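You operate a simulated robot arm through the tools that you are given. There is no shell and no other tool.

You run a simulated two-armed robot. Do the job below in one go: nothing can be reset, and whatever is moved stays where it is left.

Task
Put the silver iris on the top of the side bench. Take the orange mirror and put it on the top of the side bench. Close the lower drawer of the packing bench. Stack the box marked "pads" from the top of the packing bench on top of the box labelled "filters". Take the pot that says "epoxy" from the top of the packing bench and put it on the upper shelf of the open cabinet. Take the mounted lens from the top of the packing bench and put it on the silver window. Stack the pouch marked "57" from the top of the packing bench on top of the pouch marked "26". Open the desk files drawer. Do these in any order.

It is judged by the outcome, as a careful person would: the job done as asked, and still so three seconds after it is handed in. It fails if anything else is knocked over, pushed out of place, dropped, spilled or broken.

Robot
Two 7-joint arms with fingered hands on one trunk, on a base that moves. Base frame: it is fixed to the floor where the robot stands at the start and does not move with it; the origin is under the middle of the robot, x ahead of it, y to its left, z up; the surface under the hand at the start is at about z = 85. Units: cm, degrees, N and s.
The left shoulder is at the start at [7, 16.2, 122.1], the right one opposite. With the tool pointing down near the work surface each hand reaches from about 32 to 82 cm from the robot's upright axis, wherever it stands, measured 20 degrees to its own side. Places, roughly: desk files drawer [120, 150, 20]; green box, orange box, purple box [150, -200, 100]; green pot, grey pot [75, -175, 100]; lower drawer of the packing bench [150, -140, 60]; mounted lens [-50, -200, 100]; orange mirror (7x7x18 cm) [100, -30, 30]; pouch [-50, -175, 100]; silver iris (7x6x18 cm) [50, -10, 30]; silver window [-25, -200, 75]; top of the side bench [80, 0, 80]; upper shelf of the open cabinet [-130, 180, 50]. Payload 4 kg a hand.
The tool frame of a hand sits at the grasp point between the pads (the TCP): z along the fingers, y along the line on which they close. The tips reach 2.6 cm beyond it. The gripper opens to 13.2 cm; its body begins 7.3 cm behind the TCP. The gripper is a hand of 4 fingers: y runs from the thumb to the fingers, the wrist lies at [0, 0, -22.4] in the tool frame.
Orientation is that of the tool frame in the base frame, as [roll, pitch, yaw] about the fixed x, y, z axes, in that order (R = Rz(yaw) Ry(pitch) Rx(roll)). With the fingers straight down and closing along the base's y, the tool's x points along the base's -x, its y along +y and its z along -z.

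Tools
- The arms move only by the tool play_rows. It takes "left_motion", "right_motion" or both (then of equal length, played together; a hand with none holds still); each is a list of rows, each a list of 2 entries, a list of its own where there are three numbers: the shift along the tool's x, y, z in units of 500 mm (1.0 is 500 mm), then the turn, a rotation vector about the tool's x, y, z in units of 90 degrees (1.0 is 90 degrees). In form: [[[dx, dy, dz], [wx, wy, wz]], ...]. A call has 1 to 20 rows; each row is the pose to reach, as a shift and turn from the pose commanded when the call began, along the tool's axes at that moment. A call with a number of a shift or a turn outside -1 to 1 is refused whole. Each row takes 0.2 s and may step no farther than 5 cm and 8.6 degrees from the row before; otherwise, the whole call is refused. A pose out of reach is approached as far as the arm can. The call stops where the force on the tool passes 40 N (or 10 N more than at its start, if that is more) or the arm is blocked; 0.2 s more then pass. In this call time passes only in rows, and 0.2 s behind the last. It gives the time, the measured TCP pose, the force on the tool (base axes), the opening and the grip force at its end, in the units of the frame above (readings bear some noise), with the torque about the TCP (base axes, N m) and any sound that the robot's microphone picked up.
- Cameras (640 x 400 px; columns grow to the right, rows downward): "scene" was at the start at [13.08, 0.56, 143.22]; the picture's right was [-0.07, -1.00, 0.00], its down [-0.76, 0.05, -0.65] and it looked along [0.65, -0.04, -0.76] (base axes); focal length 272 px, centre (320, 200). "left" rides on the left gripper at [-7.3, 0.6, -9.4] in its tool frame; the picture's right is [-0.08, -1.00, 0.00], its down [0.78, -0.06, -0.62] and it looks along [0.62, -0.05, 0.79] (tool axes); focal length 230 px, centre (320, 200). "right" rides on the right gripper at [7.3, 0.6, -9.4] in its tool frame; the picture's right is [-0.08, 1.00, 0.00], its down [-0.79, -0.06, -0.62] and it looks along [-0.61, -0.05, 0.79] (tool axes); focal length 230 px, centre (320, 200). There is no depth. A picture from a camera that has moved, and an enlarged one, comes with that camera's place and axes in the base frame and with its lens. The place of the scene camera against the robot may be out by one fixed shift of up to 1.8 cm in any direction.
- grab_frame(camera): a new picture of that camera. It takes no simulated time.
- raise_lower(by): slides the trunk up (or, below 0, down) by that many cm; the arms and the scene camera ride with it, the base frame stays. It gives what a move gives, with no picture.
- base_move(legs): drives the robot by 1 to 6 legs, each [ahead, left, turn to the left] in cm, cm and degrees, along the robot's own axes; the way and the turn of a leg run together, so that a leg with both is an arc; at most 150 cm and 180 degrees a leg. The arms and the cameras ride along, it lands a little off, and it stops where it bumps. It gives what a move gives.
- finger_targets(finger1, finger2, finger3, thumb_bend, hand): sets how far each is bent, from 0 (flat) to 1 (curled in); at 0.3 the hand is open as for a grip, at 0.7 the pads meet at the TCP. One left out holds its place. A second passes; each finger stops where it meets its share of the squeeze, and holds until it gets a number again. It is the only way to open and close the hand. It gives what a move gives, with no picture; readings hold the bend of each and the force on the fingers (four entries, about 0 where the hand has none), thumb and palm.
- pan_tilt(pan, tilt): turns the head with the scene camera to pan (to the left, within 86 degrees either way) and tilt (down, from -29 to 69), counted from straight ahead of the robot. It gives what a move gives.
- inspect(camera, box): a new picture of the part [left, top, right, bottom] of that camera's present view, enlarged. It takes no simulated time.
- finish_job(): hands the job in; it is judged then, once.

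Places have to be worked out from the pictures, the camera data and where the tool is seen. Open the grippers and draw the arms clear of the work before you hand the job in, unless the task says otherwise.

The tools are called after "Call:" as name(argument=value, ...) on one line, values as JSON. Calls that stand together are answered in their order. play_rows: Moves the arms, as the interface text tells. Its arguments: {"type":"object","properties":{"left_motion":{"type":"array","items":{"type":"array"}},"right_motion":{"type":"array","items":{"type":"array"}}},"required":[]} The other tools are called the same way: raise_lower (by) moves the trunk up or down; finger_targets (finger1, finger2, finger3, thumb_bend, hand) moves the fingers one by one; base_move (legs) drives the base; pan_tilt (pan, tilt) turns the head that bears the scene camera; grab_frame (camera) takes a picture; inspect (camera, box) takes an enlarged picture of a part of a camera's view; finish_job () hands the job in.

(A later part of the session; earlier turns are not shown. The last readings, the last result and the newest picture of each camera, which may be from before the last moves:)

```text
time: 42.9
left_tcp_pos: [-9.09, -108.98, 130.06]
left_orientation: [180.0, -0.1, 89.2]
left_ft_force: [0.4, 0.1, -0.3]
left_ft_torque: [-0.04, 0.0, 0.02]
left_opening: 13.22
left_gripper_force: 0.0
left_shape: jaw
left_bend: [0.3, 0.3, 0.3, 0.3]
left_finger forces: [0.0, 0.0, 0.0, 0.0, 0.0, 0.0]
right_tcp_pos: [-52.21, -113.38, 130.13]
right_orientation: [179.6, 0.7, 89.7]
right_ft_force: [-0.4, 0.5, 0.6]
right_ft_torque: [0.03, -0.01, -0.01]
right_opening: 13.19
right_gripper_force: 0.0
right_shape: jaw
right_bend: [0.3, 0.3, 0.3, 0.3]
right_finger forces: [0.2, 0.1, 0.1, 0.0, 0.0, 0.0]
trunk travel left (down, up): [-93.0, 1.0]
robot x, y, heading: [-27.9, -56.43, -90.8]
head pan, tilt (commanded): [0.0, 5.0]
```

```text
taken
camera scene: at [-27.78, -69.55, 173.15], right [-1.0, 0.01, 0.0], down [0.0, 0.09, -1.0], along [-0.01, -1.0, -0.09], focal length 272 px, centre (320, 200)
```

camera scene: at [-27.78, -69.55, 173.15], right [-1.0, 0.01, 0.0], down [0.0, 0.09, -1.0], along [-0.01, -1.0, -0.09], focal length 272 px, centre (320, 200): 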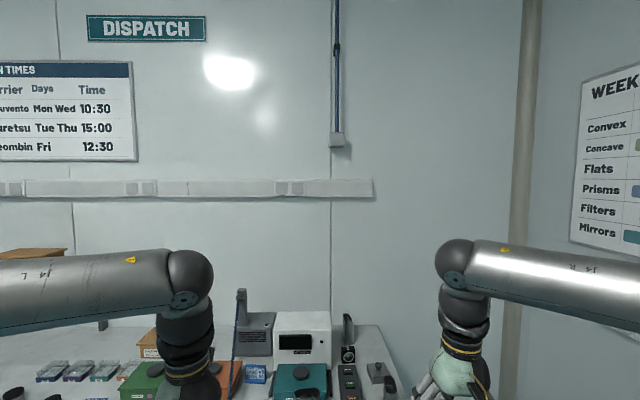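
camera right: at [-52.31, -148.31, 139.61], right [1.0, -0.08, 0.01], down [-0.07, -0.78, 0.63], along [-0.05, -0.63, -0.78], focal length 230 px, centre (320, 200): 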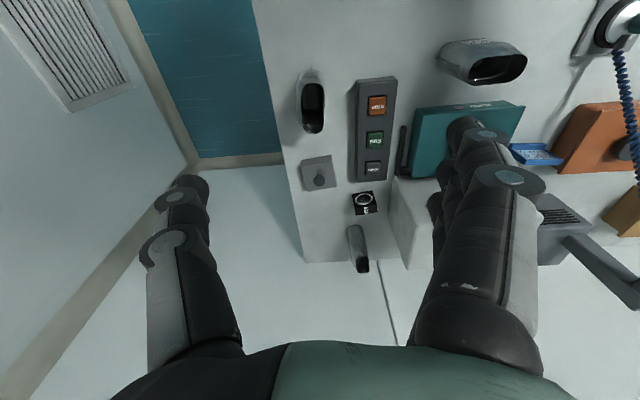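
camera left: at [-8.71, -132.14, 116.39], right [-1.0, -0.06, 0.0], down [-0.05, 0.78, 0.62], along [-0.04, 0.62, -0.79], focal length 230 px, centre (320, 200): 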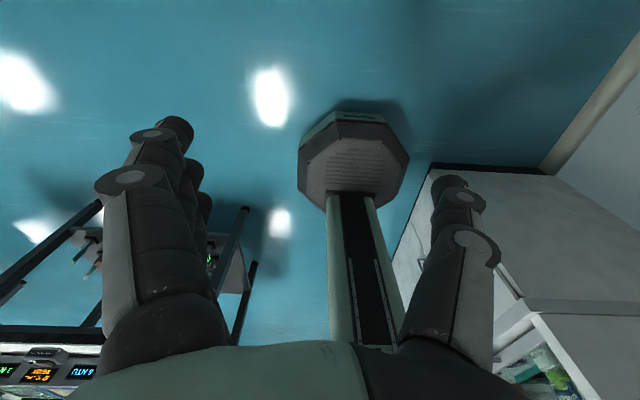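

Trunk moves are limited to 40 cm per call; I lower in two steps and look from low.

Call:
raise_lower(by=-40)

Call:
raise_lower(by=-40)

Call:
pan_tilt(pan=0, tilt=5)

Call:
grab_frame(camera="scene")

```text
time: 46.8
left_tcp_pos: [-8.93, -108.89, 90.11]
left_orientation: [180.0, -0.1, 89.2]
left_ft_force: [0.4, -0.2, 0.3]
left_ft_torque: [0.02, 0.0, -0.02]
left_opening: 13.15
left_gripper_force: 0.1
left_shape: jaw
left_bend: [0.3, 0.3, 0.3, 0.3]
left_finger forces: [0.1, 0.0, 0.0, 0.0, 0.0, 0.0]
right_tcp_pos: [-52.12, -113.51, 90.22]
right_orientation: [179.5, 0.7, 89.7]
right_ft_force: [-0.8, -0.6, 0.3]
right_ft_torque: [0.02, 0.0, 0.0]
right_opening: 13.18
right_gripper_force: 0.1
right_shape: jaw
right_bend: [0.3, 0.3, 0.3, 0.3]
right_finger forces: [0.0, 0.0, 0.0, 0.0, 0.0, 0.1]
trunk travel left (down, up): [-53.0, 41.0]
robot x, y, heading: [-27.98, -56.27, -90.8]
head pan, tilt (commanded): [0.0, 5.0]
```

```text
time: 50.6
left_tcp_pos: [-9.04, -108.9, 50.1]
left_orientation: [180.0, 0.0, 89.2]
left_ft_force: [0.5, 0.2, -0.6]
left_ft_torque: [0.02, 0.02, 0.03]
left_opening: 13.18
left_gripper_force: 0.1
left_shape: jaw
left_bend: [0.3, 0.3, 0.3, 0.3]
left_finger forces: [0.1, 0.0, 0.0, 0.0, 0.1, 0.1]
right_tcp_pos: [-52.15, -113.47, 50.15]
right_orientation: [179.6, 0.7, 89.8]
right_ft_force: [-0.2, -0.6, 0.4]
right_ft_torque: [-0.01, 0.01, -0.05]
right_opening: 13.19
right_gripper_force: 0.1
right_shape: jaw
right_bend: [0.3, 0.3, 0.3, 0.3]
right_finger forces: [0.1, 0.1, 0.0, 0.0, 0.0, 0.0]
trunk travel left (down, up): [-13.0, 81.0]
robot x, y, heading: [-28.05, -56.28, -91.0]
head pan, tilt (commanded): [0.0, 5.0]
```

```text
time: 51.2
left_tcp_pos: [-8.89, -108.93, 50.07]
left_orientation: [179.9, 0.0, 89.3]
left_ft_force: [-0.3, -0.6, -0.1]
left_ft_torque: [-0.02, -0.04, -0.03]
left_opening: 13.21
left_gripper_force: 0.1
left_shape: jaw
left_bend: [0.3, 0.3, 0.3, 0.3]
left_finger forces: [0.1, 0.0, 0.0, 0.0, 0.1, 0.0]
right_tcp_pos: [-52.09, -113.45, 50.15]
right_orientation: [179.5, 0.7, 89.8]
right_ft_force: [0.2, 0.2, 0.4]
right_ft_torque: [-0.01, 0.0, 0.04]
right_opening: 13.2
right_gripper_force: 0.2
right_shape: jaw
right_bend: [0.3, 0.3, 0.3, 0.3]
right_finger forces: [0.0, 0.1, 0.0, 0.1, 0.0, 0.0]
trunk travel left (down, up): [-13.0, 81.0]
robot x, y, heading: [-27.96, -56.41, -90.9]
head pan, tilt (commanded): [0.0, 5.0]
```

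```text
taken
camera scene: at [-27.78, -69.46, 93.16], right [-1.0, 0.01, 0.0], down [0.0, 0.09, -1.0], along [-0.01, -1.0, -0.09], focal length 272 px, centre (320, 200)
```

scene: 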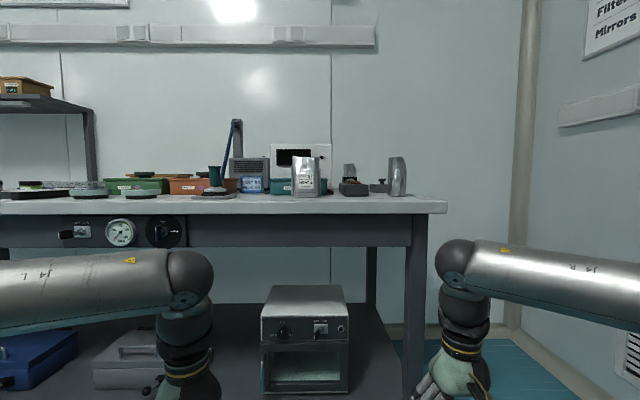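

Call:
inspect(camera="scene", box=[200, 110, 420, 250])

Call:
inspect(camera="scene", box=[220, 240, 420, 400])

```text
2.86 times, centred on (310, 180) of scene
camera zoom: at [-27.78, -69.46, 93.16], right [-1.0, 0.01, 0.0], down [0.0, 0.09, -1.0], along [-0.01, -1.0, -0.09], focal length 778 px, centre (349, 257)
```

zoom: 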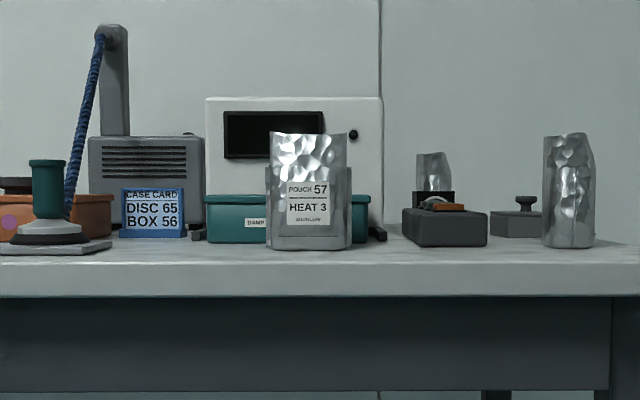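

```text
2.50 times, centred on (320, 320) of scene
camera zoom: at [-27.78, -69.46, 93.16], right [-1.0, 0.01, 0.0], down [0.0, 0.09, -1.0], along [-0.01, -1.0, -0.09], focal length 680 px, centre (320, -100)
```

zoom: 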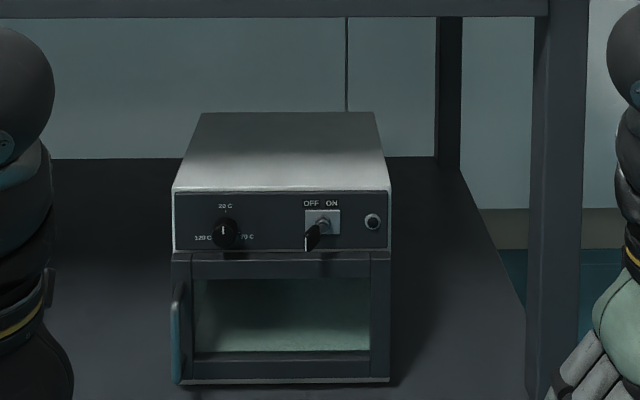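

Bench top is about z=87.5. Nothing like a window under the bench, so it's probably in the gap behind the teal box. I raise the trunk again and retract the left hand toward the robot to allow a closer overhead look with the right-hand camera.

Call:
raise_lower(by=40)

Call:
raise_lower(by=30)

Call:
play_rows(left_motion=[[[0.09, 0, 0], [0, 0, 0]], [[0.18, 0, 0], [0, 0, 0]], [[0.27, 0, 0], [0, 0, 0]], [[0.3, 0.06, 0], [0, 0, 0]], [[0.3, 0.14, 0], [0, 0, 0]], [[0.3, 0.2, 0], [0, 0, 0]]])

```text
time: 55.0
left_tcp_pos: [-8.93, -108.93, 90.08]
left_orientation: [179.9, 0.0, 89.2]
left_ft_force: [-0.5, 0.2, -0.4]
left_ft_torque: [0.02, -0.01, -0.02]
left_opening: 13.18
left_gripper_force: 0.1
left_shape: jaw
left_bend: [0.3, 0.3, 0.3, 0.3]
left_finger forces: [0.0, 0.1, 0.1, 0.0, 0.0, 0.1]
right_tcp_pos: [-51.99, -113.48, 90.21]
right_orientation: [179.6, 0.7, 89.8]
right_ft_force: [0.1, -0.2, 0.0]
right_ft_torque: [0.03, 0.0, 0.02]
right_opening: 13.19
right_gripper_force: 0.0
right_shape: jaw
right_bend: [0.3, 0.3, 0.3, 0.3]
right_finger forces: [0.1, 0.0, 0.0, 0.0, 0.0, 0.0]
trunk travel left (down, up): [-53.0, 41.0]
robot x, y, heading: [-27.84, -56.68, -90.9]
head pan, tilt (commanded): [0.0, 5.0]
```

```text
time: 58.0
left_tcp_pos: [-9.13, -109.02, 120.1]
left_orientation: [-180.0, 0.1, 89.2]
left_ft_force: [-0.3, -0.9, 0.5]
left_ft_torque: [0.0, 0.01, -0.02]
left_opening: 13.19
left_gripper_force: 0.0
left_shape: jaw
left_bend: [0.3, 0.3, 0.3, 0.3]
left_finger forces: [0.1, 0.0, 0.1, 0.0, 0.0, 0.1]
right_tcp_pos: [-52.2, -113.5, 120.11]
right_orientation: [179.6, 0.7, 89.8]
right_ft_force: [-0.3, -0.5, 0.2]
right_ft_torque: [0.01, 0.01, 0.01]
right_opening: 13.21
right_gripper_force: 0.0
right_shape: jaw
right_bend: [0.3, 0.3, 0.3, 0.3]
right_finger forces: [0.0, 0.1, 0.0, 0.0, 0.0, 0.1]
trunk travel left (down, up): [-83.0, 11.0]
robot x, y, heading: [-28.11, -56.41, -90.8]
head pan, tilt (commanded): [0.0, 5.0]
```

```text
time: 59.4
left_tcp_pos: [1.16, -93.99, 120.08]
left_orientation: [-179.9, -0.1, 89.1]
left_ft_force: [0.4, -0.1, -0.5]
left_ft_torque: [0.0, -0.01, -0.01]
left_opening: 13.21
left_gripper_force: 0.0
left_shape: jaw
left_bend: [0.3, 0.3, 0.3, 0.3]
left_finger forces: [0.0, 0.1, 0.0, 0.0, 0.0, 0.0]
right_tcp_pos: [-52.09, -113.47, 120.16]
right_orientation: [179.6, 0.6, 89.7]
right_ft_force: [-0.3, 0.0, 0.6]
right_ft_torque: [0.0, 0.01, 0.02]
right_opening: 13.2
right_gripper_force: 0.1
right_shape: jaw
right_bend: [0.3, 0.3, 0.3, 0.3]
right_finger forces: [0.0, 0.1, 0.0, 0.0, 0.0, 0.1]
trunk travel left (down, up): [-83.0, 11.0]
robot x, y, heading: [-28.03, -56.2, -91.0]
head pan, tilt (commanded): [0.0, 5.0]
```

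Now I drive forward/left so the right hand hovers near the teal box, at z≈120 well above it.

Call:
base_move(legs=[[46, 16, 0]])

Call:
grab_frame(camera="right")

Call:
pan_tilt(pan=0, tilt=50)

Call:
grab_frame(camera="scene")

```text
time: 62.3
left_tcp_pos: [17.09, -138.99, 120.01]
left_orientation: [180.0, 0.0, 89.5]
left_ft_force: [0.2, 0.2, 0.5]
left_ft_torque: [-0.03, -0.01, 0.0]
left_opening: 13.18
left_gripper_force: 0.1
left_shape: jaw
left_bend: [0.3, 0.3, 0.3, 0.3]
left_finger forces: [0.0, 0.0, 0.1, 0.1, 0.1, 0.0]
right_tcp_pos: [-35.89, -158.84, 120.24]
right_orientation: [179.6, 0.8, 90.1]
right_ft_force: [-0.1, 0.0, -0.2]
right_ft_torque: [0.02, 0.02, 0.01]
right_opening: 13.19
right_gripper_force: 0.0
right_shape: jaw
right_bend: [0.3, 0.3, 0.3, 0.3]
right_finger forces: [0.0, 0.0, 0.1, 0.0, 0.1, 0.0]
trunk travel left (down, up): [-83.0, 11.0]
robot x, y, heading: [-12.35, -101.57, -90.2]
head pan, tilt (commanded): [0.0, 5.0]
```

```text
taken
camera right: at [-35.45, -151.47, 129.53], right [1.0, -0.07, 0.01], down [-0.06, -0.78, 0.63], along [-0.04, -0.63, -0.78], focal length 230 px, centre (320, 200)
```

right: 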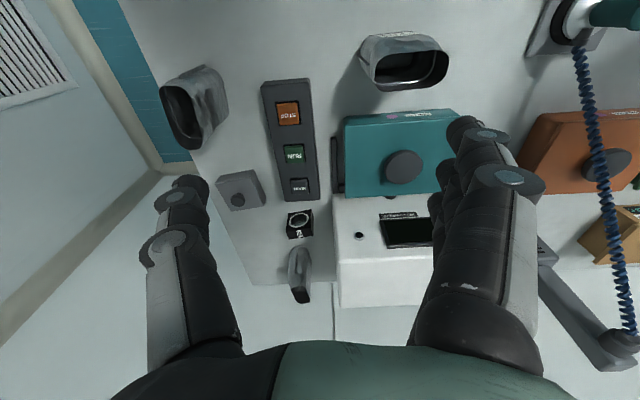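

```text
time: 63.4
left_tcp_pos: [17.01, -139.08, 120.13]
left_orientation: [179.9, -0.1, 89.7]
left_ft_force: [0.1, 0.2, 0.3]
left_ft_torque: [0.01, -0.02, 0.02]
left_opening: 13.19
left_gripper_force: 0.1
left_shape: jaw
left_bend: [0.3, 0.3, 0.3, 0.3]
left_finger forces: [0.1, 0.0, 0.1, 0.0, 0.0, 0.0]
right_tcp_pos: [-35.94, -158.98, 120.13]
right_orientation: [179.6, 0.7, 90.2]
right_ft_force: [-0.4, -0.6, 0.0]
right_ft_torque: [-0.02, -0.04, 0.01]
right_opening: 13.2
right_gripper_force: 0.0
right_shape: jaw
right_bend: [0.3, 0.3, 0.3, 0.3]
right_finger forces: [0.0, 0.1, 0.1, 0.0, 0.1, 0.0]
trunk travel left (down, up): [-83.0, 11.0]
robot x, y, heading: [-12.48, -101.71, -90.4]
head pan, tilt (commanded): [0.0, 50.0]
```

```text
taken
camera scene: at [-11.9, -113.3, 156.18], right [-1.0, 0.01, 0.0], down [0.0, 0.77, -0.64], along [0.0, -0.64, -0.77], focal length 272 px, centre (320, 200)
```

scene: 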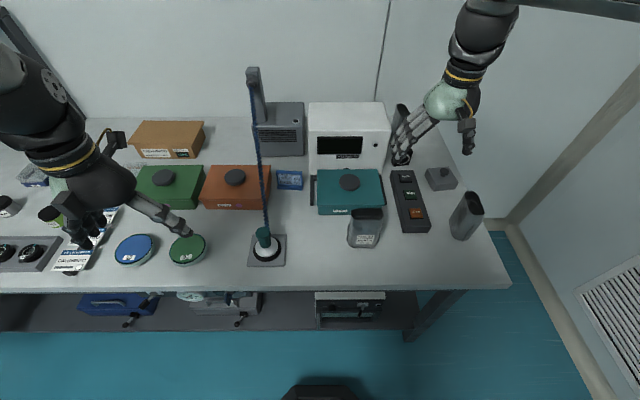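

Call:
inspect(camera="right", box=[280, 90, 470, 310])

Call:
inspect(camera="scene", box=[230, 90, 420, 220])

```text
1.82 times, centred on (375, 200) of right
camera zoom: at [-35.42, -151.56, 129.49], right [1.0, -0.07, 0.01], down [-0.06, -0.78, 0.63], along [-0.04, -0.62, -0.78], focal length 418 px, centre (220, 200)
```

zoom: 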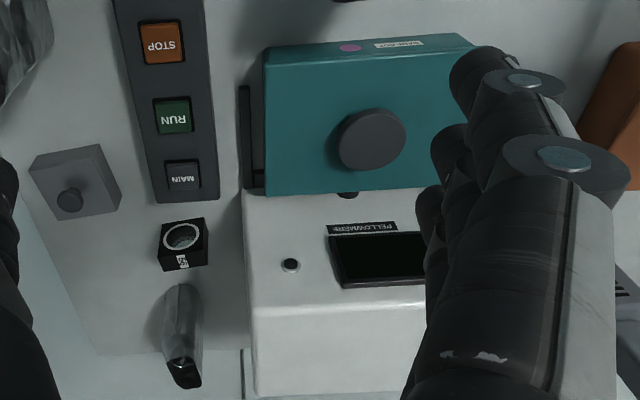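

```text
3.08 times, centred on (325, 155) of scene
camera zoom: at [-11.9, -113.3, 156.18], right [-1.0, 0.01, 0.0], down [0.0, 0.77, -0.64], along [0.0, -0.64, -0.77], focal length 838 px, centre (305, 338)
```

zoom: 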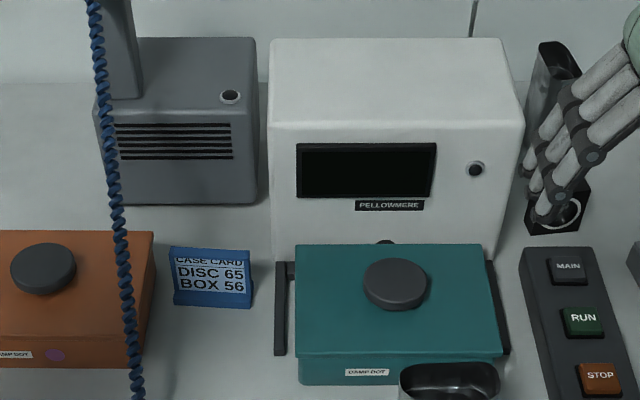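

The white machine's depth ends at about y≈-198 while the wall is at about y≈-218, so the window is likely hidden behind the machine. I slide the base right and look behind it from the right end with the right-hand camera turned left.

Call:
base_move(legs=[[0, -33, 0]])

Call:
play_rows(right_motion=[[[0, 0, 0], [0, 0, -0.09]], [[0, 0, 0], [0, 0, -0.18]], [[0, 0, 0], [0, 0, -0.27]], [[0, 0, 0], [0, 0, -0.36]], [[0, 0, 0], [0, 0, -0.45]], [[0, 0, 0], [0, 0, -0.54]], [[0, 0, 0], [0, 0, -0.63]]])

Call:
grab_frame(camera="right")

```text
time: 65.6
left_tcp_pos: [-15.15, -139.11, 119.94]
left_orientation: [-179.9, 0.1, 89.4]
left_ft_force: [0.1, -0.9, 0.4]
left_ft_torque: [-0.02, 0.01, 0.0]
left_opening: 13.18
left_gripper_force: 0.1
left_shape: jaw
left_bend: [0.3, 0.3, 0.3, 0.3]
left_finger forces: [0.1, 0.0, 0.0, 0.0, 0.0, 0.0]
right_tcp_pos: [-68.32, -158.55, 120.22]
right_orientation: [179.7, 0.7, 89.9]
right_ft_force: [-0.3, -0.7, -0.2]
right_ft_torque: [0.03, -0.01, -0.01]
right_opening: 13.19
right_gripper_force: 0.1
right_shape: jaw
right_bend: [0.3, 0.3, 0.3, 0.3]
right_finger forces: [0.1, 0.1, 0.1, 0.0, 0.0, 0.0]
trunk travel left (down, up): [-83.0, 11.0]
robot x, y, heading: [-44.39, -101.18, -90.5]
head pan, tilt (commanded): [0.0, 50.0]
```

```text
time: 67.2
left_tcp_pos: [-15.43, -139.08, 120.0]
left_orientation: [-179.9, 0.0, 89.4]
left_ft_force: [0.2, 0.2, 0.2]
left_ft_torque: [0.01, -0.01, -0.02]
left_opening: 13.2
left_gripper_force: 0.0
left_shape: jaw
left_bend: [0.3, 0.3, 0.3, 0.3]
left_finger forces: [0.0, 0.1, 0.0, 0.0, 0.1, 0.1]
right_tcp_pos: [-68.51, -158.57, 120.08]
right_orientation: [-179.6, 0.7, 146.8]
right_ft_force: [-0.3, 0.0, 0.1]
right_ft_torque: [0.0, 0.0, 0.02]
right_opening: 13.2
right_gripper_force: 0.1
right_shape: jaw
right_bend: [0.3, 0.3, 0.3, 0.3]
right_finger forces: [0.0, 0.1, 0.0, 0.0, 0.0, 0.1]
trunk travel left (down, up): [-83.0, 11.0]
robot x, y, heading: [-44.09, -101.34, -90.7]
head pan, tilt (commanded): [0.0, 50.0]
```

```text
taken
camera right: at [-74.42, -154.06, 129.49], right [0.61, 0.79, -0.01], down [0.62, -0.47, 0.63], along [0.49, -0.39, -0.78], focal length 230 px, centre (320, 200)
```

right: 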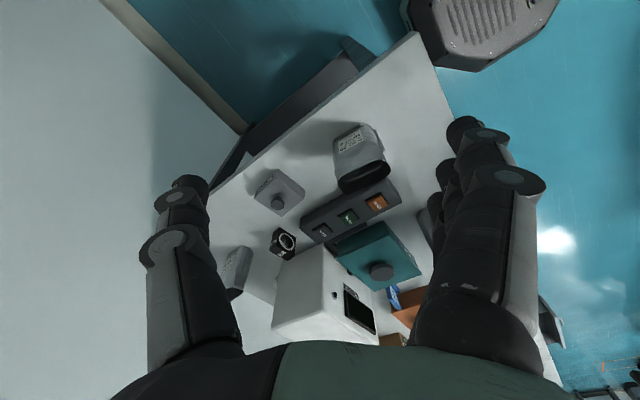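

I zoom in: the label of the front-right pouch faces this side, and I check around the machine.

Call:
inspect(camera="right", box=[310, 100, 410, 200])

Call:
inspect(camera="right", box=[200, 160, 460, 350])

```text
4.00 times, centred on (360, 150) of right
camera zoom: at [-74.42, -154.06, 129.49], right [0.61, 0.79, -0.01], down [0.62, -0.47, 0.63], along [0.49, -0.39, -0.78], focal length 920 px, centre (160, 400)
```

zoom: 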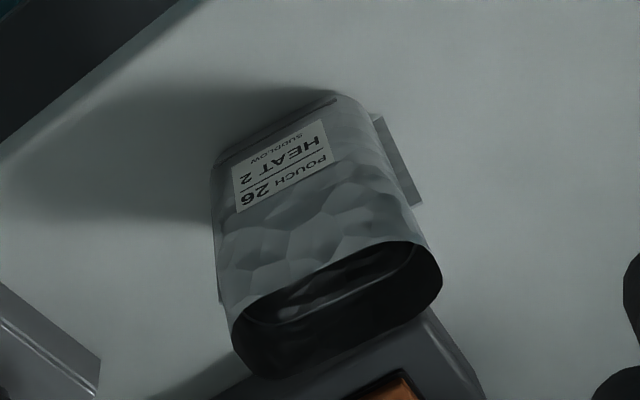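

```text
2.11 times, centred on (330, 255) of right
camera zoom: at [-74.42, -154.06, 129.49], right [0.61, 0.79, -0.01], down [0.62, -0.47, 0.63], along [0.49, -0.39, -0.78], focal length 484 px, centre (299, 84)
```

zoom: 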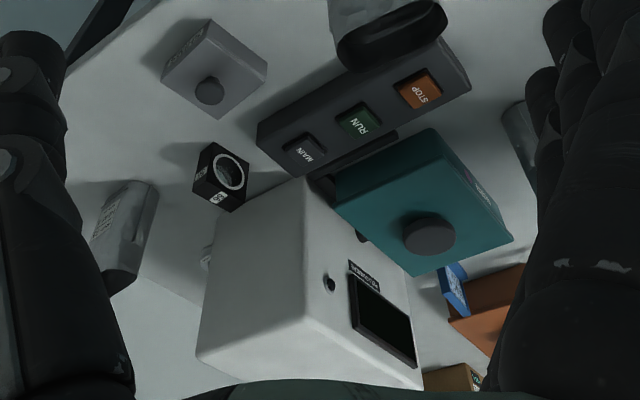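

Pouch 26 is the front-right one, and a silvery object peeks out behind the white machine at about [-31,-206,88] — very likely the silver window. There is room at the bench's right end (wall near x≈-149), so I turn the hand back and drive there to look and work from that side.

Call:
play_rows(right_motion=[[[0, 0, 0], [0, 0, 0.09]], [[0, 0, 0], [0, 0, 0.18]], [[0, 0, 0], [0, 0, 0.27]], [[0, 0, 0], [0, 0, 0.36]], [[0, 0, 0], [0, 0, 0.45]], [[0, 0, 0], [0, 0, 0.54]], [[0, 0, 0], [0, 0, 0.63]]])

Call:
base_move(legs=[[0, -48, 0]])

Call:
pan_tilt(pan=40, tilt=35)

Call:
grab_frame(camera="scene")

```text
time: 68.8
left_tcp_pos: [-15.54, -138.94, 119.99]
left_orientation: [180.0, 0.0, 89.4]
left_ft_force: [-0.2, 0.3, -0.4]
left_ft_torque: [0.03, 0.0, 0.02]
left_opening: 13.19
left_gripper_force: 0.1
left_shape: jaw
left_bend: [0.3, 0.3, 0.3, 0.3]
left_finger forces: [0.0, 0.1, 0.1, 0.0, 0.1, 0.0]
right_tcp_pos: [-68.61, -158.47, 120.1]
right_orientation: [179.6, 0.7, 89.8]
right_ft_force: [-0.9, -0.5, -0.4]
right_ft_torque: [-0.04, -0.04, -0.01]
right_opening: 13.2
right_gripper_force: 0.1
right_shape: jaw
right_bend: [0.3, 0.3, 0.3, 0.3]
right_finger forces: [0.0, 0.0, 0.1, 0.1, 0.0, 0.0]
trunk travel left (down, up): [-83.0, 11.0]
robot x, y, heading: [-44.54, -101.35, -90.5]
head pan, tilt (commanded): [0.0, 50.0]
```

```text
time: 71.6
left_tcp_pos: [-63.21, -139.84, 119.98]
left_orientation: [-179.9, -0.1, 88.5]
left_ft_force: [0.4, 0.3, 0.7]
left_ft_torque: [-0.02, 0.05, -0.01]
left_opening: 13.19
left_gripper_force: 0.0
left_shape: jaw
left_bend: [0.3, 0.3, 0.3, 0.3]
left_finger forces: [0.1, 0.1, 0.0, 0.0, 0.1, 0.0]
right_tcp_pos: [-116.54, -158.58, 120.19]
right_orientation: [179.7, 0.8, 89.1]
right_ft_force: [0.2, 0.6, -0.3]
right_ft_torque: [0.01, 0.03, -0.03]
right_opening: 13.17
right_gripper_force: 0.1
right_shape: jaw
right_bend: [0.3, 0.3, 0.3, 0.3]
right_finger forces: [0.0, 0.0, 0.0, 0.1, 0.0, 0.0]
trunk travel left (down, up): [-83.0, 11.0]
robot x, y, heading: [-92.12, -101.66, -91.8]
head pan, tilt (commanded): [0.0, 50.0]
```

```text
time: 72.7
left_tcp_pos: [-63.45, -139.87, 120.04]
left_orientation: [179.9, -0.1, 88.5]
left_ft_force: [-1.5, -0.5, -0.3]
left_ft_torque: [-0.01, 0.02, -0.03]
left_opening: 13.19
left_gripper_force: 0.0
left_shape: jaw
left_bend: [0.3, 0.3, 0.3, 0.3]
left_finger forces: [0.0, 0.1, 0.1, 0.1, 0.0, 0.0]
right_tcp_pos: [-116.88, -158.45, 120.14]
right_orientation: [179.6, 0.7, 89.1]
right_ft_force: [0.2, -0.8, -0.1]
right_ft_torque: [-0.03, -0.02, 0.0]
right_opening: 13.16
right_gripper_force: 0.1
right_shape: jaw
right_bend: [0.3, 0.3, 0.3, 0.3]
right_finger forces: [0.1, 0.0, 0.0, 0.0, 0.0, 0.0]
trunk travel left (down, up): [-83.0, 11.0]
robot x, y, heading: [-91.96, -101.79, -91.5]
head pan, tilt (commanded): [40.0, 35.0]
```

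```text
taken
camera scene: at [-86.27, -112.61, 158.34], right [-0.78, -0.62, 0.0], down [-0.36, 0.45, -0.82], along [0.51, -0.64, -0.57], focal length 272 px, centre (320, 200)
```

scene: 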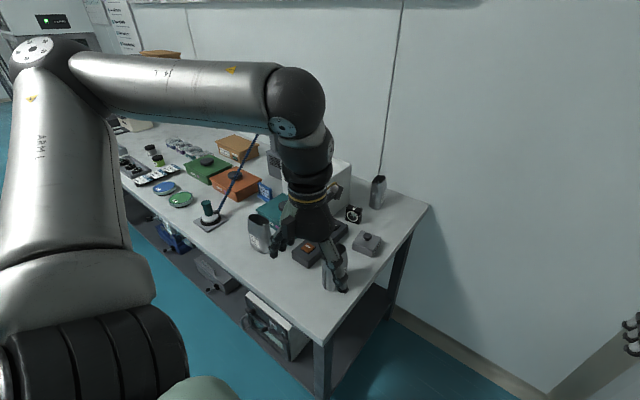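

The gap at the bench end is about 75+ cm wide. I drive in 46 cm and turn left to face along the bench, hands staying high (z≈120).

Call:
base_move(legs=[[46, 2, 0], [0, 0, 45]])

Call:
pan_tilt(pan=10, tilt=40)

Call:
grab_frame(camera="scene")

```text
time: 77.5
left_tcp_pos: [-43.91, -152.68, 119.99]
left_orientation: [180.0, -0.1, 135.6]
left_ft_force: [0.3, 0.7, -0.7]
left_ft_torque: [0.03, 0.01, -0.01]
left_opening: 13.19
left_gripper_force: 0.0
left_shape: jaw
left_bend: [0.3, 0.3, 0.3, 0.3]
left_finger forces: [0.0, 0.0, 0.0, 0.0, 0.1, 0.1]
right_tcp_pos: [-66.56, -204.35, 120.12]
right_orientation: [179.6, 0.5, 136.1]
right_ft_force: [0.3, 0.3, -0.2]
right_ft_torque: [0.0, 0.02, -0.02]
right_opening: 13.19
right_gripper_force: 0.1
right_shape: jaw
right_bend: [0.3, 0.3, 0.3, 0.3]
right_finger forces: [0.0, 0.0, 0.1, 0.0, 0.0, 0.1]
trunk travel left (down, up): [-83.0, 11.0]
robot x, y, heading: [-90.98, -147.27, -44.3]
head pan, tilt (commanded): [40.0, 35.0]
```

```text
time: 78.5
left_tcp_pos: [-43.72, -152.6, 120.09]
left_orientation: [180.0, -0.1, 135.5]
left_ft_force: [0.4, 0.7, 0.1]
left_ft_torque: [-0.01, 0.04, 0.02]
left_opening: 13.2
left_gripper_force: 0.0
left_shape: jaw
left_bend: [0.3, 0.3, 0.3, 0.3]
left_finger forces: [0.0, 0.1, 0.1, 0.0, 0.0, 0.0]
right_tcp_pos: [-66.42, -204.42, 120.23]
right_orientation: [179.7, 0.7, 136.1]
right_ft_force: [0.0, 0.9, -0.1]
right_ft_torque: [-0.01, 0.01, 0.01]
right_opening: 13.2
right_gripper_force: 0.0
right_shape: jaw
right_bend: [0.3, 0.3, 0.3, 0.3]
right_finger forces: [0.1, 0.0, 0.1, 0.0, 0.0, 0.0]
trunk travel left (down, up): [-83.0, 11.0]
robot x, y, heading: [-91.18, -147.39, -44.4]
head pan, tilt (commanded): [10.0, 40.0]
```

```text
taken
camera scene: at [-80.1, -154.75, 157.59], right [-0.57, -0.82, 0.0], down [-0.53, 0.36, -0.77], along [0.63, -0.43, -0.64], focal length 272 px, centre (320, 200)
```

scene: 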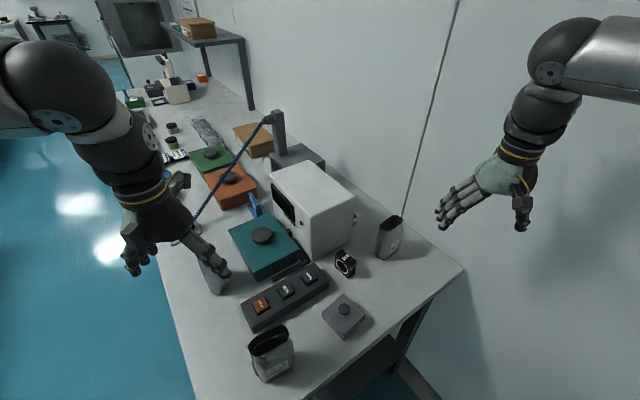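

Call:
inspect(camera="scene", box=[230, 140, 430, 300])

Call:
grab_frame(camera="right")

```text
2.50 times, centred on (330, 220) of scene
camera zoom: at [-80.1, -154.75, 157.59], right [-0.57, -0.82, 0.0], down [-0.53, 0.36, -0.77], along [0.63, -0.43, -0.64], focal length 680 px, centre (295, 150)
```

zoom: 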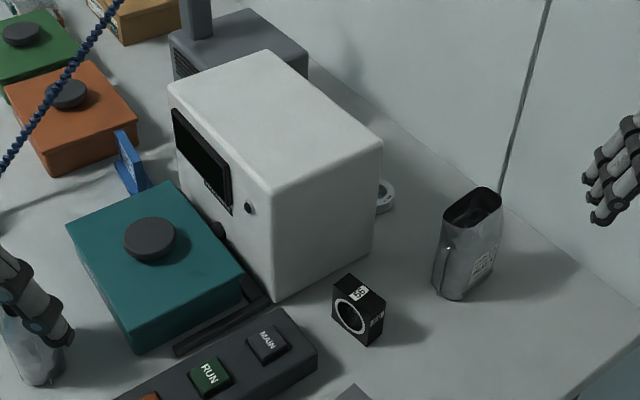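

```text
taken
camera right: at [-71.5, -198.91, 129.51], right [0.75, 0.66, 0.01], down [0.51, -0.59, 0.63], along [0.42, -0.46, -0.78], focal length 230 px, centre (320, 200)
```

right: 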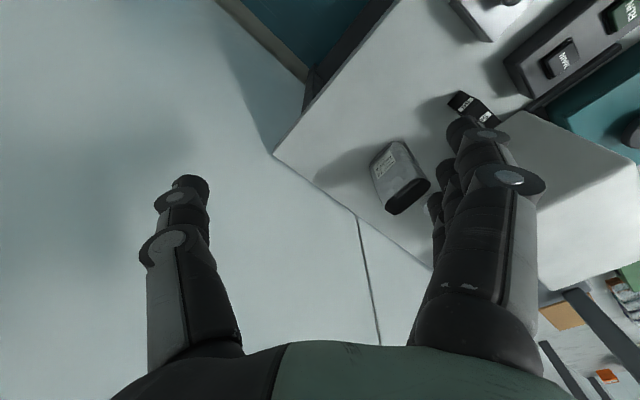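

The silver window is a flat ring lying behind the white machine at roughly [-26,-206,88]; the lens stands at about [-42,-188]. I turn left and position the robot at the bench end so the right hand can reach both.

Call:
base_move(legs=[[0, 0, 24], [9, -13.5, 0]])

Call:
pan_tilt(pan=-5, tilt=50)

Call:
grab_frame(camera="scene")

Call:
grab_frame(camera="right")

```text
time: 81.2
left_tcp_pos: [-44.79, -145.89, 120.13]
left_orientation: [-179.9, 0.0, 161.9]
left_ft_force: [-0.6, 0.3, 0.1]
left_ft_torque: [-0.04, 0.0, 0.01]
left_opening: 13.17
left_gripper_force: 0.0
left_shape: jaw
left_bend: [0.3, 0.3, 0.3, 0.3]
left_finger forces: [0.1, 0.0, 0.1, 0.0, 0.1, 0.0]
right_tcp_pos: [-42.28, -202.34, 120.23]
right_orientation: [179.6, 0.9, 162.3]
right_ft_force: [-0.2, 0.7, -1.2]
right_ft_torque: [0.0, -0.01, 0.01]
right_opening: 13.17
right_gripper_force: 0.0
right_shape: jaw
right_bend: [0.3, 0.3, 0.3, 0.3]
right_finger forces: [0.0, 0.0, 0.0, 0.0, 0.0, 0.0]
trunk travel left (down, up): [-83.0, 11.0]
robot x, y, heading: [-88.68, -162.35, -18.0]
head pan, tilt (commanded): [10.0, 40.0]
```

```text
time: 81.9
left_tcp_pos: [-44.59, -145.87, 120.0]
left_orientation: [179.9, 0.1, 161.8]
left_ft_force: [-0.1, 0.4, 0.2]
left_ft_torque: [0.03, 0.0, 0.01]
left_opening: 13.18
left_gripper_force: 0.0
left_shape: jaw
left_bend: [0.3, 0.3, 0.3, 0.3]
left_finger forces: [0.1, 0.0, 0.0, 0.0, 0.1, 0.0]
right_tcp_pos: [-42.1, -202.16, 120.12]
right_orientation: [179.6, 0.7, 162.3]
right_ft_force: [1.0, -0.2, 0.4]
right_ft_torque: [-0.02, 0.0, -0.02]
right_opening: 13.22
right_gripper_force: 0.2
right_shape: jaw
right_bend: [0.3, 0.3, 0.3, 0.3]
right_finger forces: [0.0, 0.1, 0.0, 0.1, 0.0, 0.0]
trunk travel left (down, up): [-83.0, 11.0]
robot x, y, heading: [-89.45, -162.14, -18.2]
head pan, tilt (commanded): [-5.0, 50.0]
```

```text
taken
camera scene: at [-77.09, -165.72, 156.18], right [-0.39, -0.92, 0.0], down [-0.7, 0.3, -0.64], along [0.59, -0.25, -0.77], focal length 272 px, centre (320, 200)
```

scene: 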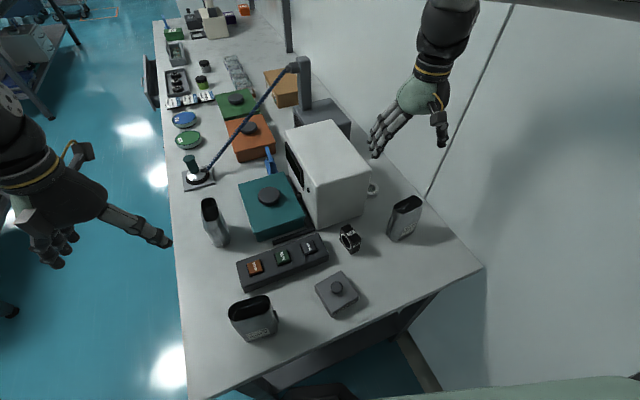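

```text
taken
camera right: at [-49.01, -199.65, 129.51], right [0.38, 0.93, 0.01], down [0.72, -0.3, 0.63], along [0.58, -0.23, -0.78], focal length 230 px, centre (320, 200)
```

right: 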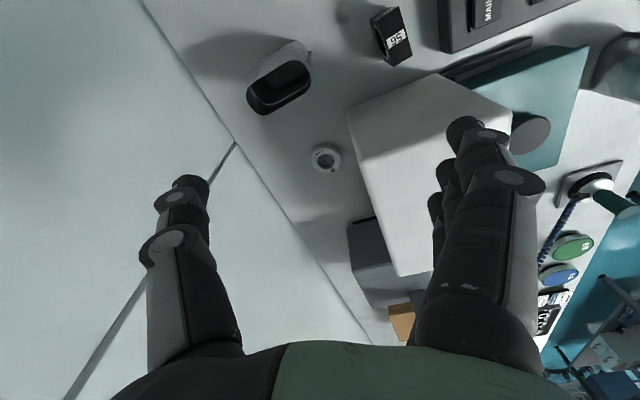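

The right-hand camera shows the ring (silver window) at about [-28,-206.6] and the lens. I zoom in for exact positions.

Call:
inspect(camera="right", box=[230, 0, 430, 180])

Call:
inspect(camera="scene", box=[290, 140, 440, 290])

```text
2.22 times, centred on (330, 90) of right
camera zoom: at [-49.01, -199.65, 129.51], right [0.38, 0.93, 0.01], down [0.72, -0.3, 0.63], along [0.58, -0.23, -0.78], focal length 511 px, centre (298, 444)
```

zoom: 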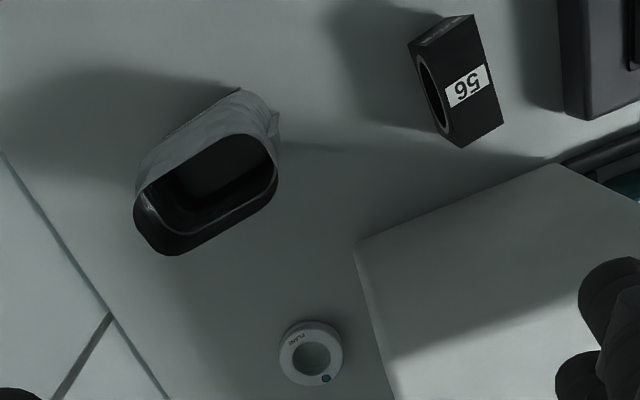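

```text
2.67 times, centred on (365, 215) of scene
camera zoom: at [-77.09, -165.72, 156.18], right [-0.39, -0.92, 0.0], down [-0.7, 0.3, -0.64], along [0.59, -0.25, -0.77], focal length 726 px, centre (200, 160)
```

zoom: 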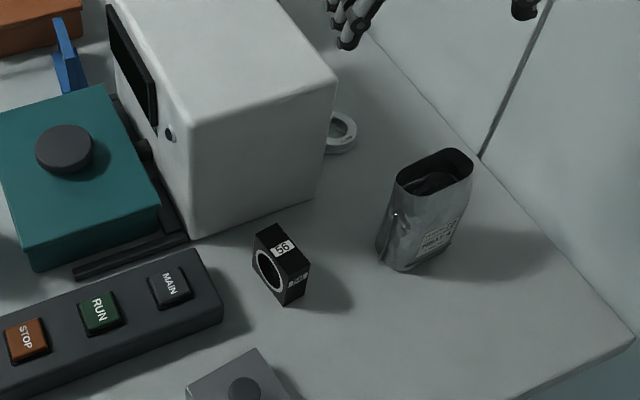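

Lens: centre ≈[-43.1,-191], ~5.7 wide (x), ~3 thick (y), 6 tall, yawed ~9°. Window: centre ≈[-28.3,-206.5], ~5.6 cm across; machine right face x≈-35.2, back y≈-199.9. I move the right hand above the lens with the closing axis across its thickness and narrow the hand a little.

Call:
play_rows(right_motion=[[[0.0174, 0.0414, 0.032], [0, 0, -0.06]], [[0.0348, 0.0828, 0.064], [0, 0, -0.12]], [[0.0522, 0.1242, 0.096], [0, 0, -0.18]], [[0.0696, 0.1656, 0.128], [0, 0, -0.24]], [[0.087, 0.207, 0.16], [0, 0, -0.3]]])

Call:
finger_targets(hand="right", finger1=0.45, finger2=0.45, finger3=0.45, thumb_bend=0.45)

Call:
grab_frame(camera="right")

Call:
grab_frame(camera="scene")

```text
time: 83.1
left_tcp_pos: [-44.69, -145.88, 119.86]
left_orientation: [-180.0, 0.0, 161.8]
left_ft_force: [0.6, -0.4, -0.1]
left_ft_torque: [0.0, 0.01, 0.02]
left_opening: 13.19
left_gripper_force: 0.0
left_shape: jaw
left_bend: [0.3, 0.3, 0.3, 0.3]
left_finger forces: [0.0, 0.0, 0.0, 0.0, 0.0, 0.0]
right_tcp_pos: [-45.63, -193.32, 112.86]
right_orientation: [179.9, 1.0, -170.6]
right_ft_force: [-0.1, -0.1, -0.2]
right_ft_torque: [0.01, -0.01, -0.02]
right_opening: 13.2
right_gripper_force: 0.1
right_shape: jaw
right_bend: [0.3, 0.3, 0.3, 0.3]
right_finger forces: [0.1, 0.1, 0.2, 0.0, 0.1, 0.0]
right hand out of reach, approached as far as the arm can: row 3, 4, 5
trunk travel left (down, up): [-83.0, 11.0]
robot x, y, heading: [-89.11, -162.12, -18.1]
head pan, tilt (commanded): [-5.0, 50.0]
```

```text
time: 84.1
left_tcp_pos: [-44.68, -145.9, 119.93]
left_orientation: [180.0, 0.0, 161.8]
left_ft_force: [0.1, -0.1, -0.8]
left_ft_torque: [-0.01, 0.0, 0.0]
left_opening: 13.19
left_gripper_force: 0.2
left_shape: jaw
left_bend: [0.3, 0.3, 0.3, 0.3]
left_finger forces: [0.0, 0.0, 0.0, 0.1, 0.1, 0.0]
right_tcp_pos: [-45.61, -193.38, 112.77]
right_orientation: [179.9, 0.9, -170.6]
right_ft_force: [-0.4, -0.3, 0.2]
right_ft_torque: [0.0, 0.02, 0.0]
right_opening: 8.79
right_gripper_force: 0.0
right_shape: fingers
right_bend: [0.45, 0.45, 0.45, 0.45]
right_finger forces: [0.0, 0.0, 0.1, 0.0, 0.0, 0.0]
trunk travel left (down, up): [-83.0, 11.0]
robot x, y, heading: [-89.3, -162.26, -18.0]
head pan, tilt (commanded): [-5.0, 50.0]
```

```text
taken
camera right: at [-53.09, -194.08, 122.04], right [-0.09, 1.0, 0.0], down [0.77, 0.06, 0.63], along [0.63, 0.06, -0.78], focal length 230 px, centre (320, 200)
```

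right: 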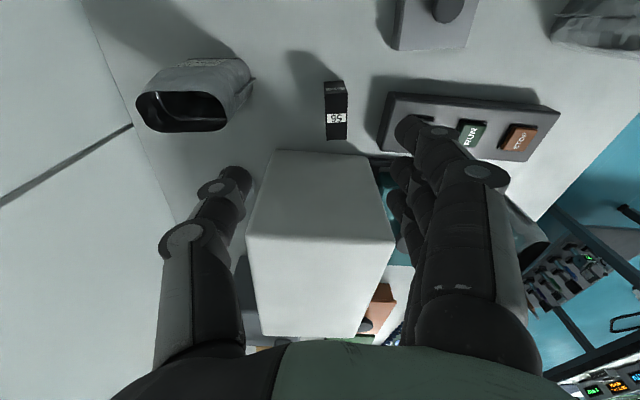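

```text
taken
camera scene: at [-77.11, -165.77, 156.17], right [-0.39, -0.92, 0.0], down [-0.7, 0.3, -0.64], along [0.59, -0.25, -0.77], focal length 272 px, centre (320, 200)
```

scene: 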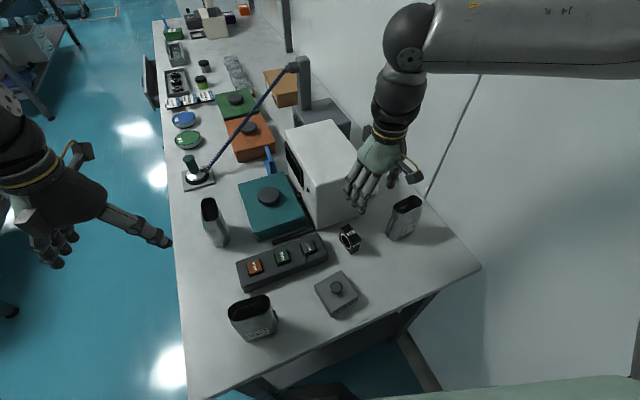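

The lens top is at ≈[-43.2,-190.9], aligned with the hand's yaw. The arm stopped short by 2.5 cm at that height; I try moving down 10 cm together with the remaining lateral correction.

Call:
play_rows(right_motion=[[[0, 0, 0.08], [0, 0, 0]], [[-0.02, 0.015, 0.14], [0, 0, 0]], [[-0.04, 0.03, 0.18], [0, 0, 0]], [[-0.0556, 0.0416, 0.2], [0, 0, 0]]])

Call:
grab_frame(camera="right")

```text
time: 85.1
left_tcp_pos: [-44.71, -145.94, 119.87]
left_orientation: [179.9, 0.0, 161.7]
left_ft_force: [-0.2, 0.3, -0.2]
left_ft_torque: [-0.01, -0.05, -0.03]
left_opening: 13.18
left_gripper_force: 0.1
left_shape: jaw
left_bend: [0.3, 0.3, 0.3, 0.3]
left_finger forces: [0.1, 0.0, 0.0, 0.1, 0.1, 0.0]
right_tcp_pos: [-47.21, -194.54, 105.41]
right_orientation: [179.8, 0.9, -170.6]
right_ft_force: [-0.3, -0.1, -0.3]
right_ft_torque: [-0.01, 0.0, 0.01]
right_opening: 8.81
right_gripper_force: 0.0
right_shape: fingers
right_bend: [0.45, 0.45, 0.45, 0.45]
right_finger forces: [0.0, 0.0, 0.0, 0.1, 0.1, 0.0]
right hand out of reach, approached as far as the arm can: row 1, 2, 3, 4
trunk travel left (down, up): [-83.0, 11.0]
robot x, y, heading: [-89.12, -162.19, -18.3]
head pan, tilt (commanded): [-5.0, 50.0]
```

```text
taken
camera right: at [-54.64, -195.31, 114.57], right [-0.09, 1.0, 0.0], down [0.77, 0.06, 0.63], along [0.63, 0.06, -0.78], focal length 230 px, centre (320, 200)
```

right: 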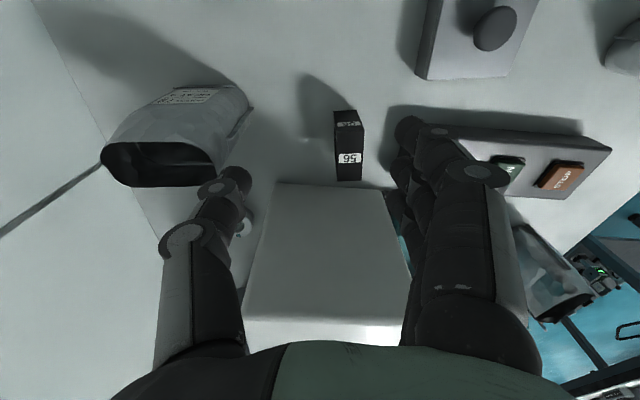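

The right arm can't come that far inward toward the robot's centre line. I lift the hand 10 cm and turn the base 13° left so that the lens lies more to the right side of the robot.

Call:
play_rows(right_motion=[[[0, 0, -0.08], [0, 0, 0]], [[0, 0, -0.16], [0, 0, 0]], [[0, 0, -0.22], [0, 0, 0]]])

Call:
base_move(legs=[[0, 0, 13]])

Call:
grab_frame(camera="right")

```text
time: 85.9
left_tcp_pos: [-44.64, -145.89, 120.09]
left_orientation: [179.9, 0.0, 161.8]
left_ft_force: [0.1, 0.5, 0.0]
left_ft_torque: [0.0, 0.02, 0.01]
left_opening: 13.19
left_gripper_force: 0.1
left_shape: jaw
left_bend: [0.3, 0.3, 0.3, 0.3]
left_finger forces: [0.0, 0.0, 0.0, 0.1, 0.1, 0.0]
right_tcp_pos: [-47.62, -194.42, 116.43]
right_orientation: [-180.0, 0.8, -170.6]
right_ft_force: [0.4, -0.3, 0.2]
right_ft_torque: [-0.01, -0.03, 0.01]
right_opening: 8.81
right_gripper_force: 0.1
right_shape: fingers
right_bend: [0.45, 0.45, 0.45, 0.45]
right_finger forces: [0.0, 0.0, 0.1, 0.0, 0.0, 0.0]
trunk travel left (down, up): [-83.0, 11.0]
robot x, y, heading: [-89.36, -162.39, -18.3]
head pan, tilt (commanded): [-5.0, 50.0]
```

```text
time: 87.1
left_tcp_pos: [-49.48, -136.37, 119.97]
left_orientation: [180.0, -0.1, 174.6]
left_ft_force: [0.3, -0.9, -0.8]
left_ft_torque: [0.05, -0.02, 0.01]
left_opening: 13.2
left_gripper_force: 0.0
left_shape: jaw
left_bend: [0.3, 0.3, 0.3, 0.3]
left_finger forces: [0.0, 0.0, 0.1, 0.0, 0.1, 0.0]
right_tcp_pos: [-41.34, -184.36, 116.43]
right_orientation: [180.0, 0.9, -157.8]
right_ft_force: [-1.2, 0.3, 0.2]
right_ft_torque: [-0.01, 0.01, 0.03]
right_opening: 8.81
right_gripper_force: 0.0
right_shape: fingers
right_bend: [0.45, 0.45, 0.45, 0.45]
right_finger forces: [0.1, 0.0, 0.0, 0.0, 0.0, 0.0]
trunk travel left (down, up): [-83.0, 11.0]
robot x, y, heading: [-89.11, -162.38, -5.5]
head pan, tilt (commanded): [-5.0, 50.0]
```

```text
taken
camera right: at [-48.39, -186.68, 125.67], right [-0.31, 0.95, 0.0], down [0.74, 0.24, 0.63], along [0.6, 0.19, -0.78], focal length 230 px, centre (320, 200)
```

right: 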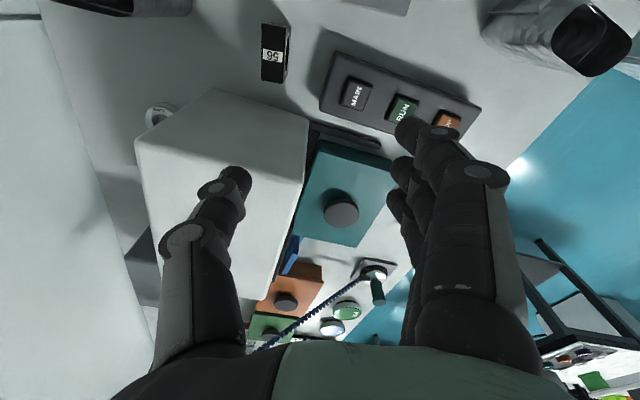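

Now I bring the hand over the lens at z≈104 with the matching yaw (≈189°).

Call:
play_rows(right_motion=[[[0.028, -0.035, 0.03], [0, 0, 0.05]], [[0.056, -0.07, 0.08], [0, 0, 0.1]], [[0.084, -0.106, 0.16], [0, 0, 0.147]], [[0.084, -0.106, 0.24], [0, 0, 0.147]]])

Call:
grab_frame(camera="right")

```text
time: 88.1
left_tcp_pos: [-49.31, -136.2, 120.0]
left_orientation: [-180.0, -0.1, 174.5]
left_ft_force: [-0.4, 0.1, 0.8]
left_ft_torque: [0.0, 0.0, 0.0]
left_opening: 13.19
left_gripper_force: 0.0
left_shape: jaw
left_bend: [0.3, 0.3, 0.3, 0.3]
left_finger forces: [0.1, 0.1, 0.0, 0.1, 0.1, 0.1]
right_tcp_pos: [-43.1, -190.3, 104.52]
right_orientation: [179.8, 0.7, -171.1]
right_ft_force: [0.3, 0.5, 0.2]
right_ft_torque: [-0.02, 0.03, -0.02]
right_opening: 8.79
right_gripper_force: 0.1
right_shape: fingers
right_bend: [0.45, 0.45, 0.45, 0.45]
right_finger forces: [0.0, 0.0, 0.1, 0.0, 0.0, 0.0]
trunk travel left (down, up): [-83.0, 11.0]
robot x, y, heading: [-89.33, -161.89, -5.3]
head pan, tilt (commanded): [-5.0, 50.0]
```

```text
taken
camera right: at [-50.48, -191.08, 113.82], right [-0.08, 1.0, 0.0], down [0.78, 0.06, 0.63], along [0.62, 0.05, -0.78], focal length 230 px, centre (320, 200)
```

right: 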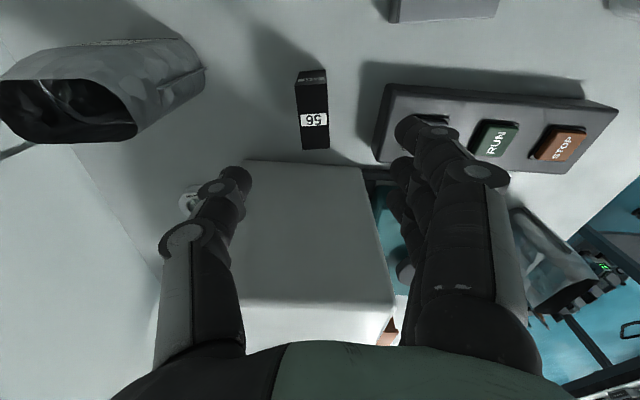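

Reached. The lens centre reads [-43.7,-191.0]. I narrow the hand to clear the control panel, correct 0.7 cm, and descend to z≈92.5.

Call:
finger_targets(hand="right", finger1=0.52, finger2=0.52, finger3=0.52, thumb_bend=0.52)

Call:
play_rows(right_motion=[[[0.014, -0.012, 0.04], [0, 0, 0]], [[0.014, -0.012, 0.1], [0, 0, 0]], [[0.014, -0.012, 0.16], [0, 0, 0]]])

Call:
grab_frame(camera="right")

Call:
inspect(camera="scene", box=[250, 120, 450, 300])

```text
time: 89.1
left_tcp_pos: [-49.41, -136.25, 120.11]
left_orientation: [-179.9, 0.0, 174.4]
left_ft_force: [0.1, 0.4, -0.6]
left_ft_torque: [0.01, -0.02, 0.01]
left_opening: 13.23
left_gripper_force: 0.1
left_shape: jaw
left_bend: [0.3, 0.3, 0.3, 0.3]
left_finger forces: [0.0, 0.0, 0.0, 0.0, 0.0, 0.1]
right_tcp_pos: [-43.25, -190.34, 104.58]
right_orientation: [179.7, 0.7, -171.0]
right_ft_force: [-0.8, -0.2, 0.2]
right_ft_torque: [-0.02, 0.01, -0.03]
right_opening: 6.5
right_gripper_force: 0.1
right_shape: fingers
right_bend: [0.52, 0.52, 0.52, 0.52]
right_finger forces: [0.1, 0.0, 0.0, 0.1, 0.0, 0.0]
trunk travel left (down, up): [-83.0, 11.0]
robot x, y, heading: [-89.23, -162.38, -5.5]
head pan, tilt (commanded): [-5.0, 50.0]
```

```text
time: 89.9
left_tcp_pos: [-49.24, -136.39, 120.02]
left_orientation: [-179.9, -0.1, 174.6]
left_ft_force: [0.8, 0.1, -0.3]
left_ft_torque: [0.02, 0.02, -0.03]
left_opening: 13.19
left_gripper_force: 0.0
left_shape: jaw
left_bend: [0.3, 0.3, 0.3, 0.3]
left_finger forces: [0.0, 0.0, 0.0, 0.0, 0.0, 0.1]
right_tcp_pos: [-43.55, -191.34, 96.49]
right_orientation: [179.8, 0.7, -171.0]
right_ft_force: [0.0, 0.7, 0.7]
right_ft_torque: [-0.02, 0.02, -0.02]
right_opening: 6.49
right_gripper_force: 0.1
right_shape: fingers
right_bend: [0.52, 0.52, 0.52, 0.52]
right_finger forces: [0.0, 0.0, 0.0, 0.0, 0.0, 0.0]
trunk travel left (down, up): [-83.0, 11.0]
robot x, y, heading: [-89.61, -161.95, -5.3]
head pan, tilt (commanded): [-5.0, 50.0]
```

```text
taken
camera right: at [-51.0, -192.01, 105.66], right [-0.08, 1.0, 0.01], down [0.78, 0.06, 0.63], along [0.62, 0.05, -0.78], focal length 230 px, centre (320, 200)
```

right: 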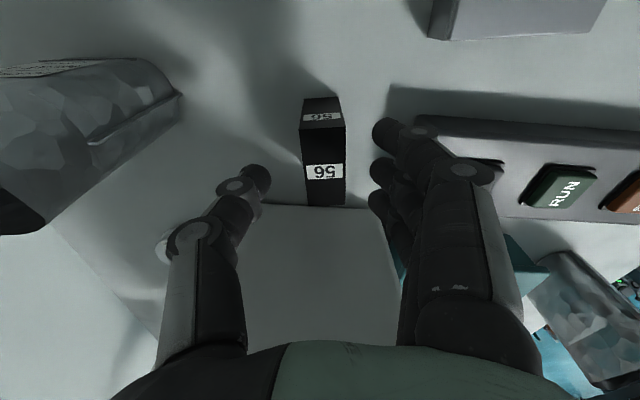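

```text
2.22 times, centred on (350, 210) of scene
camera zoom: at [-76.26, -163.02, 156.16], right [-0.18, -0.98, 0.0], down [-0.75, 0.14, -0.64], along [0.63, -0.12, -0.77], focal length 605 px, centre (253, 178)
```

zoom: 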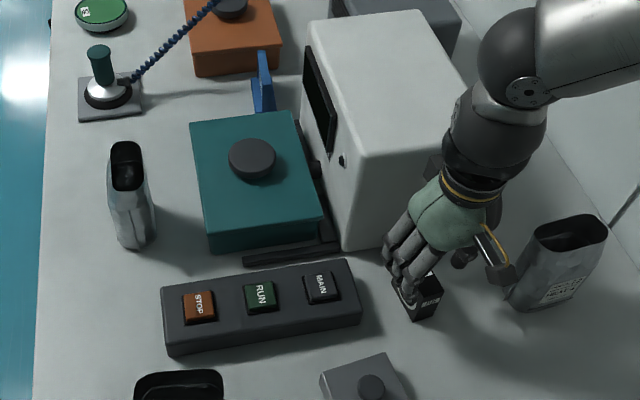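

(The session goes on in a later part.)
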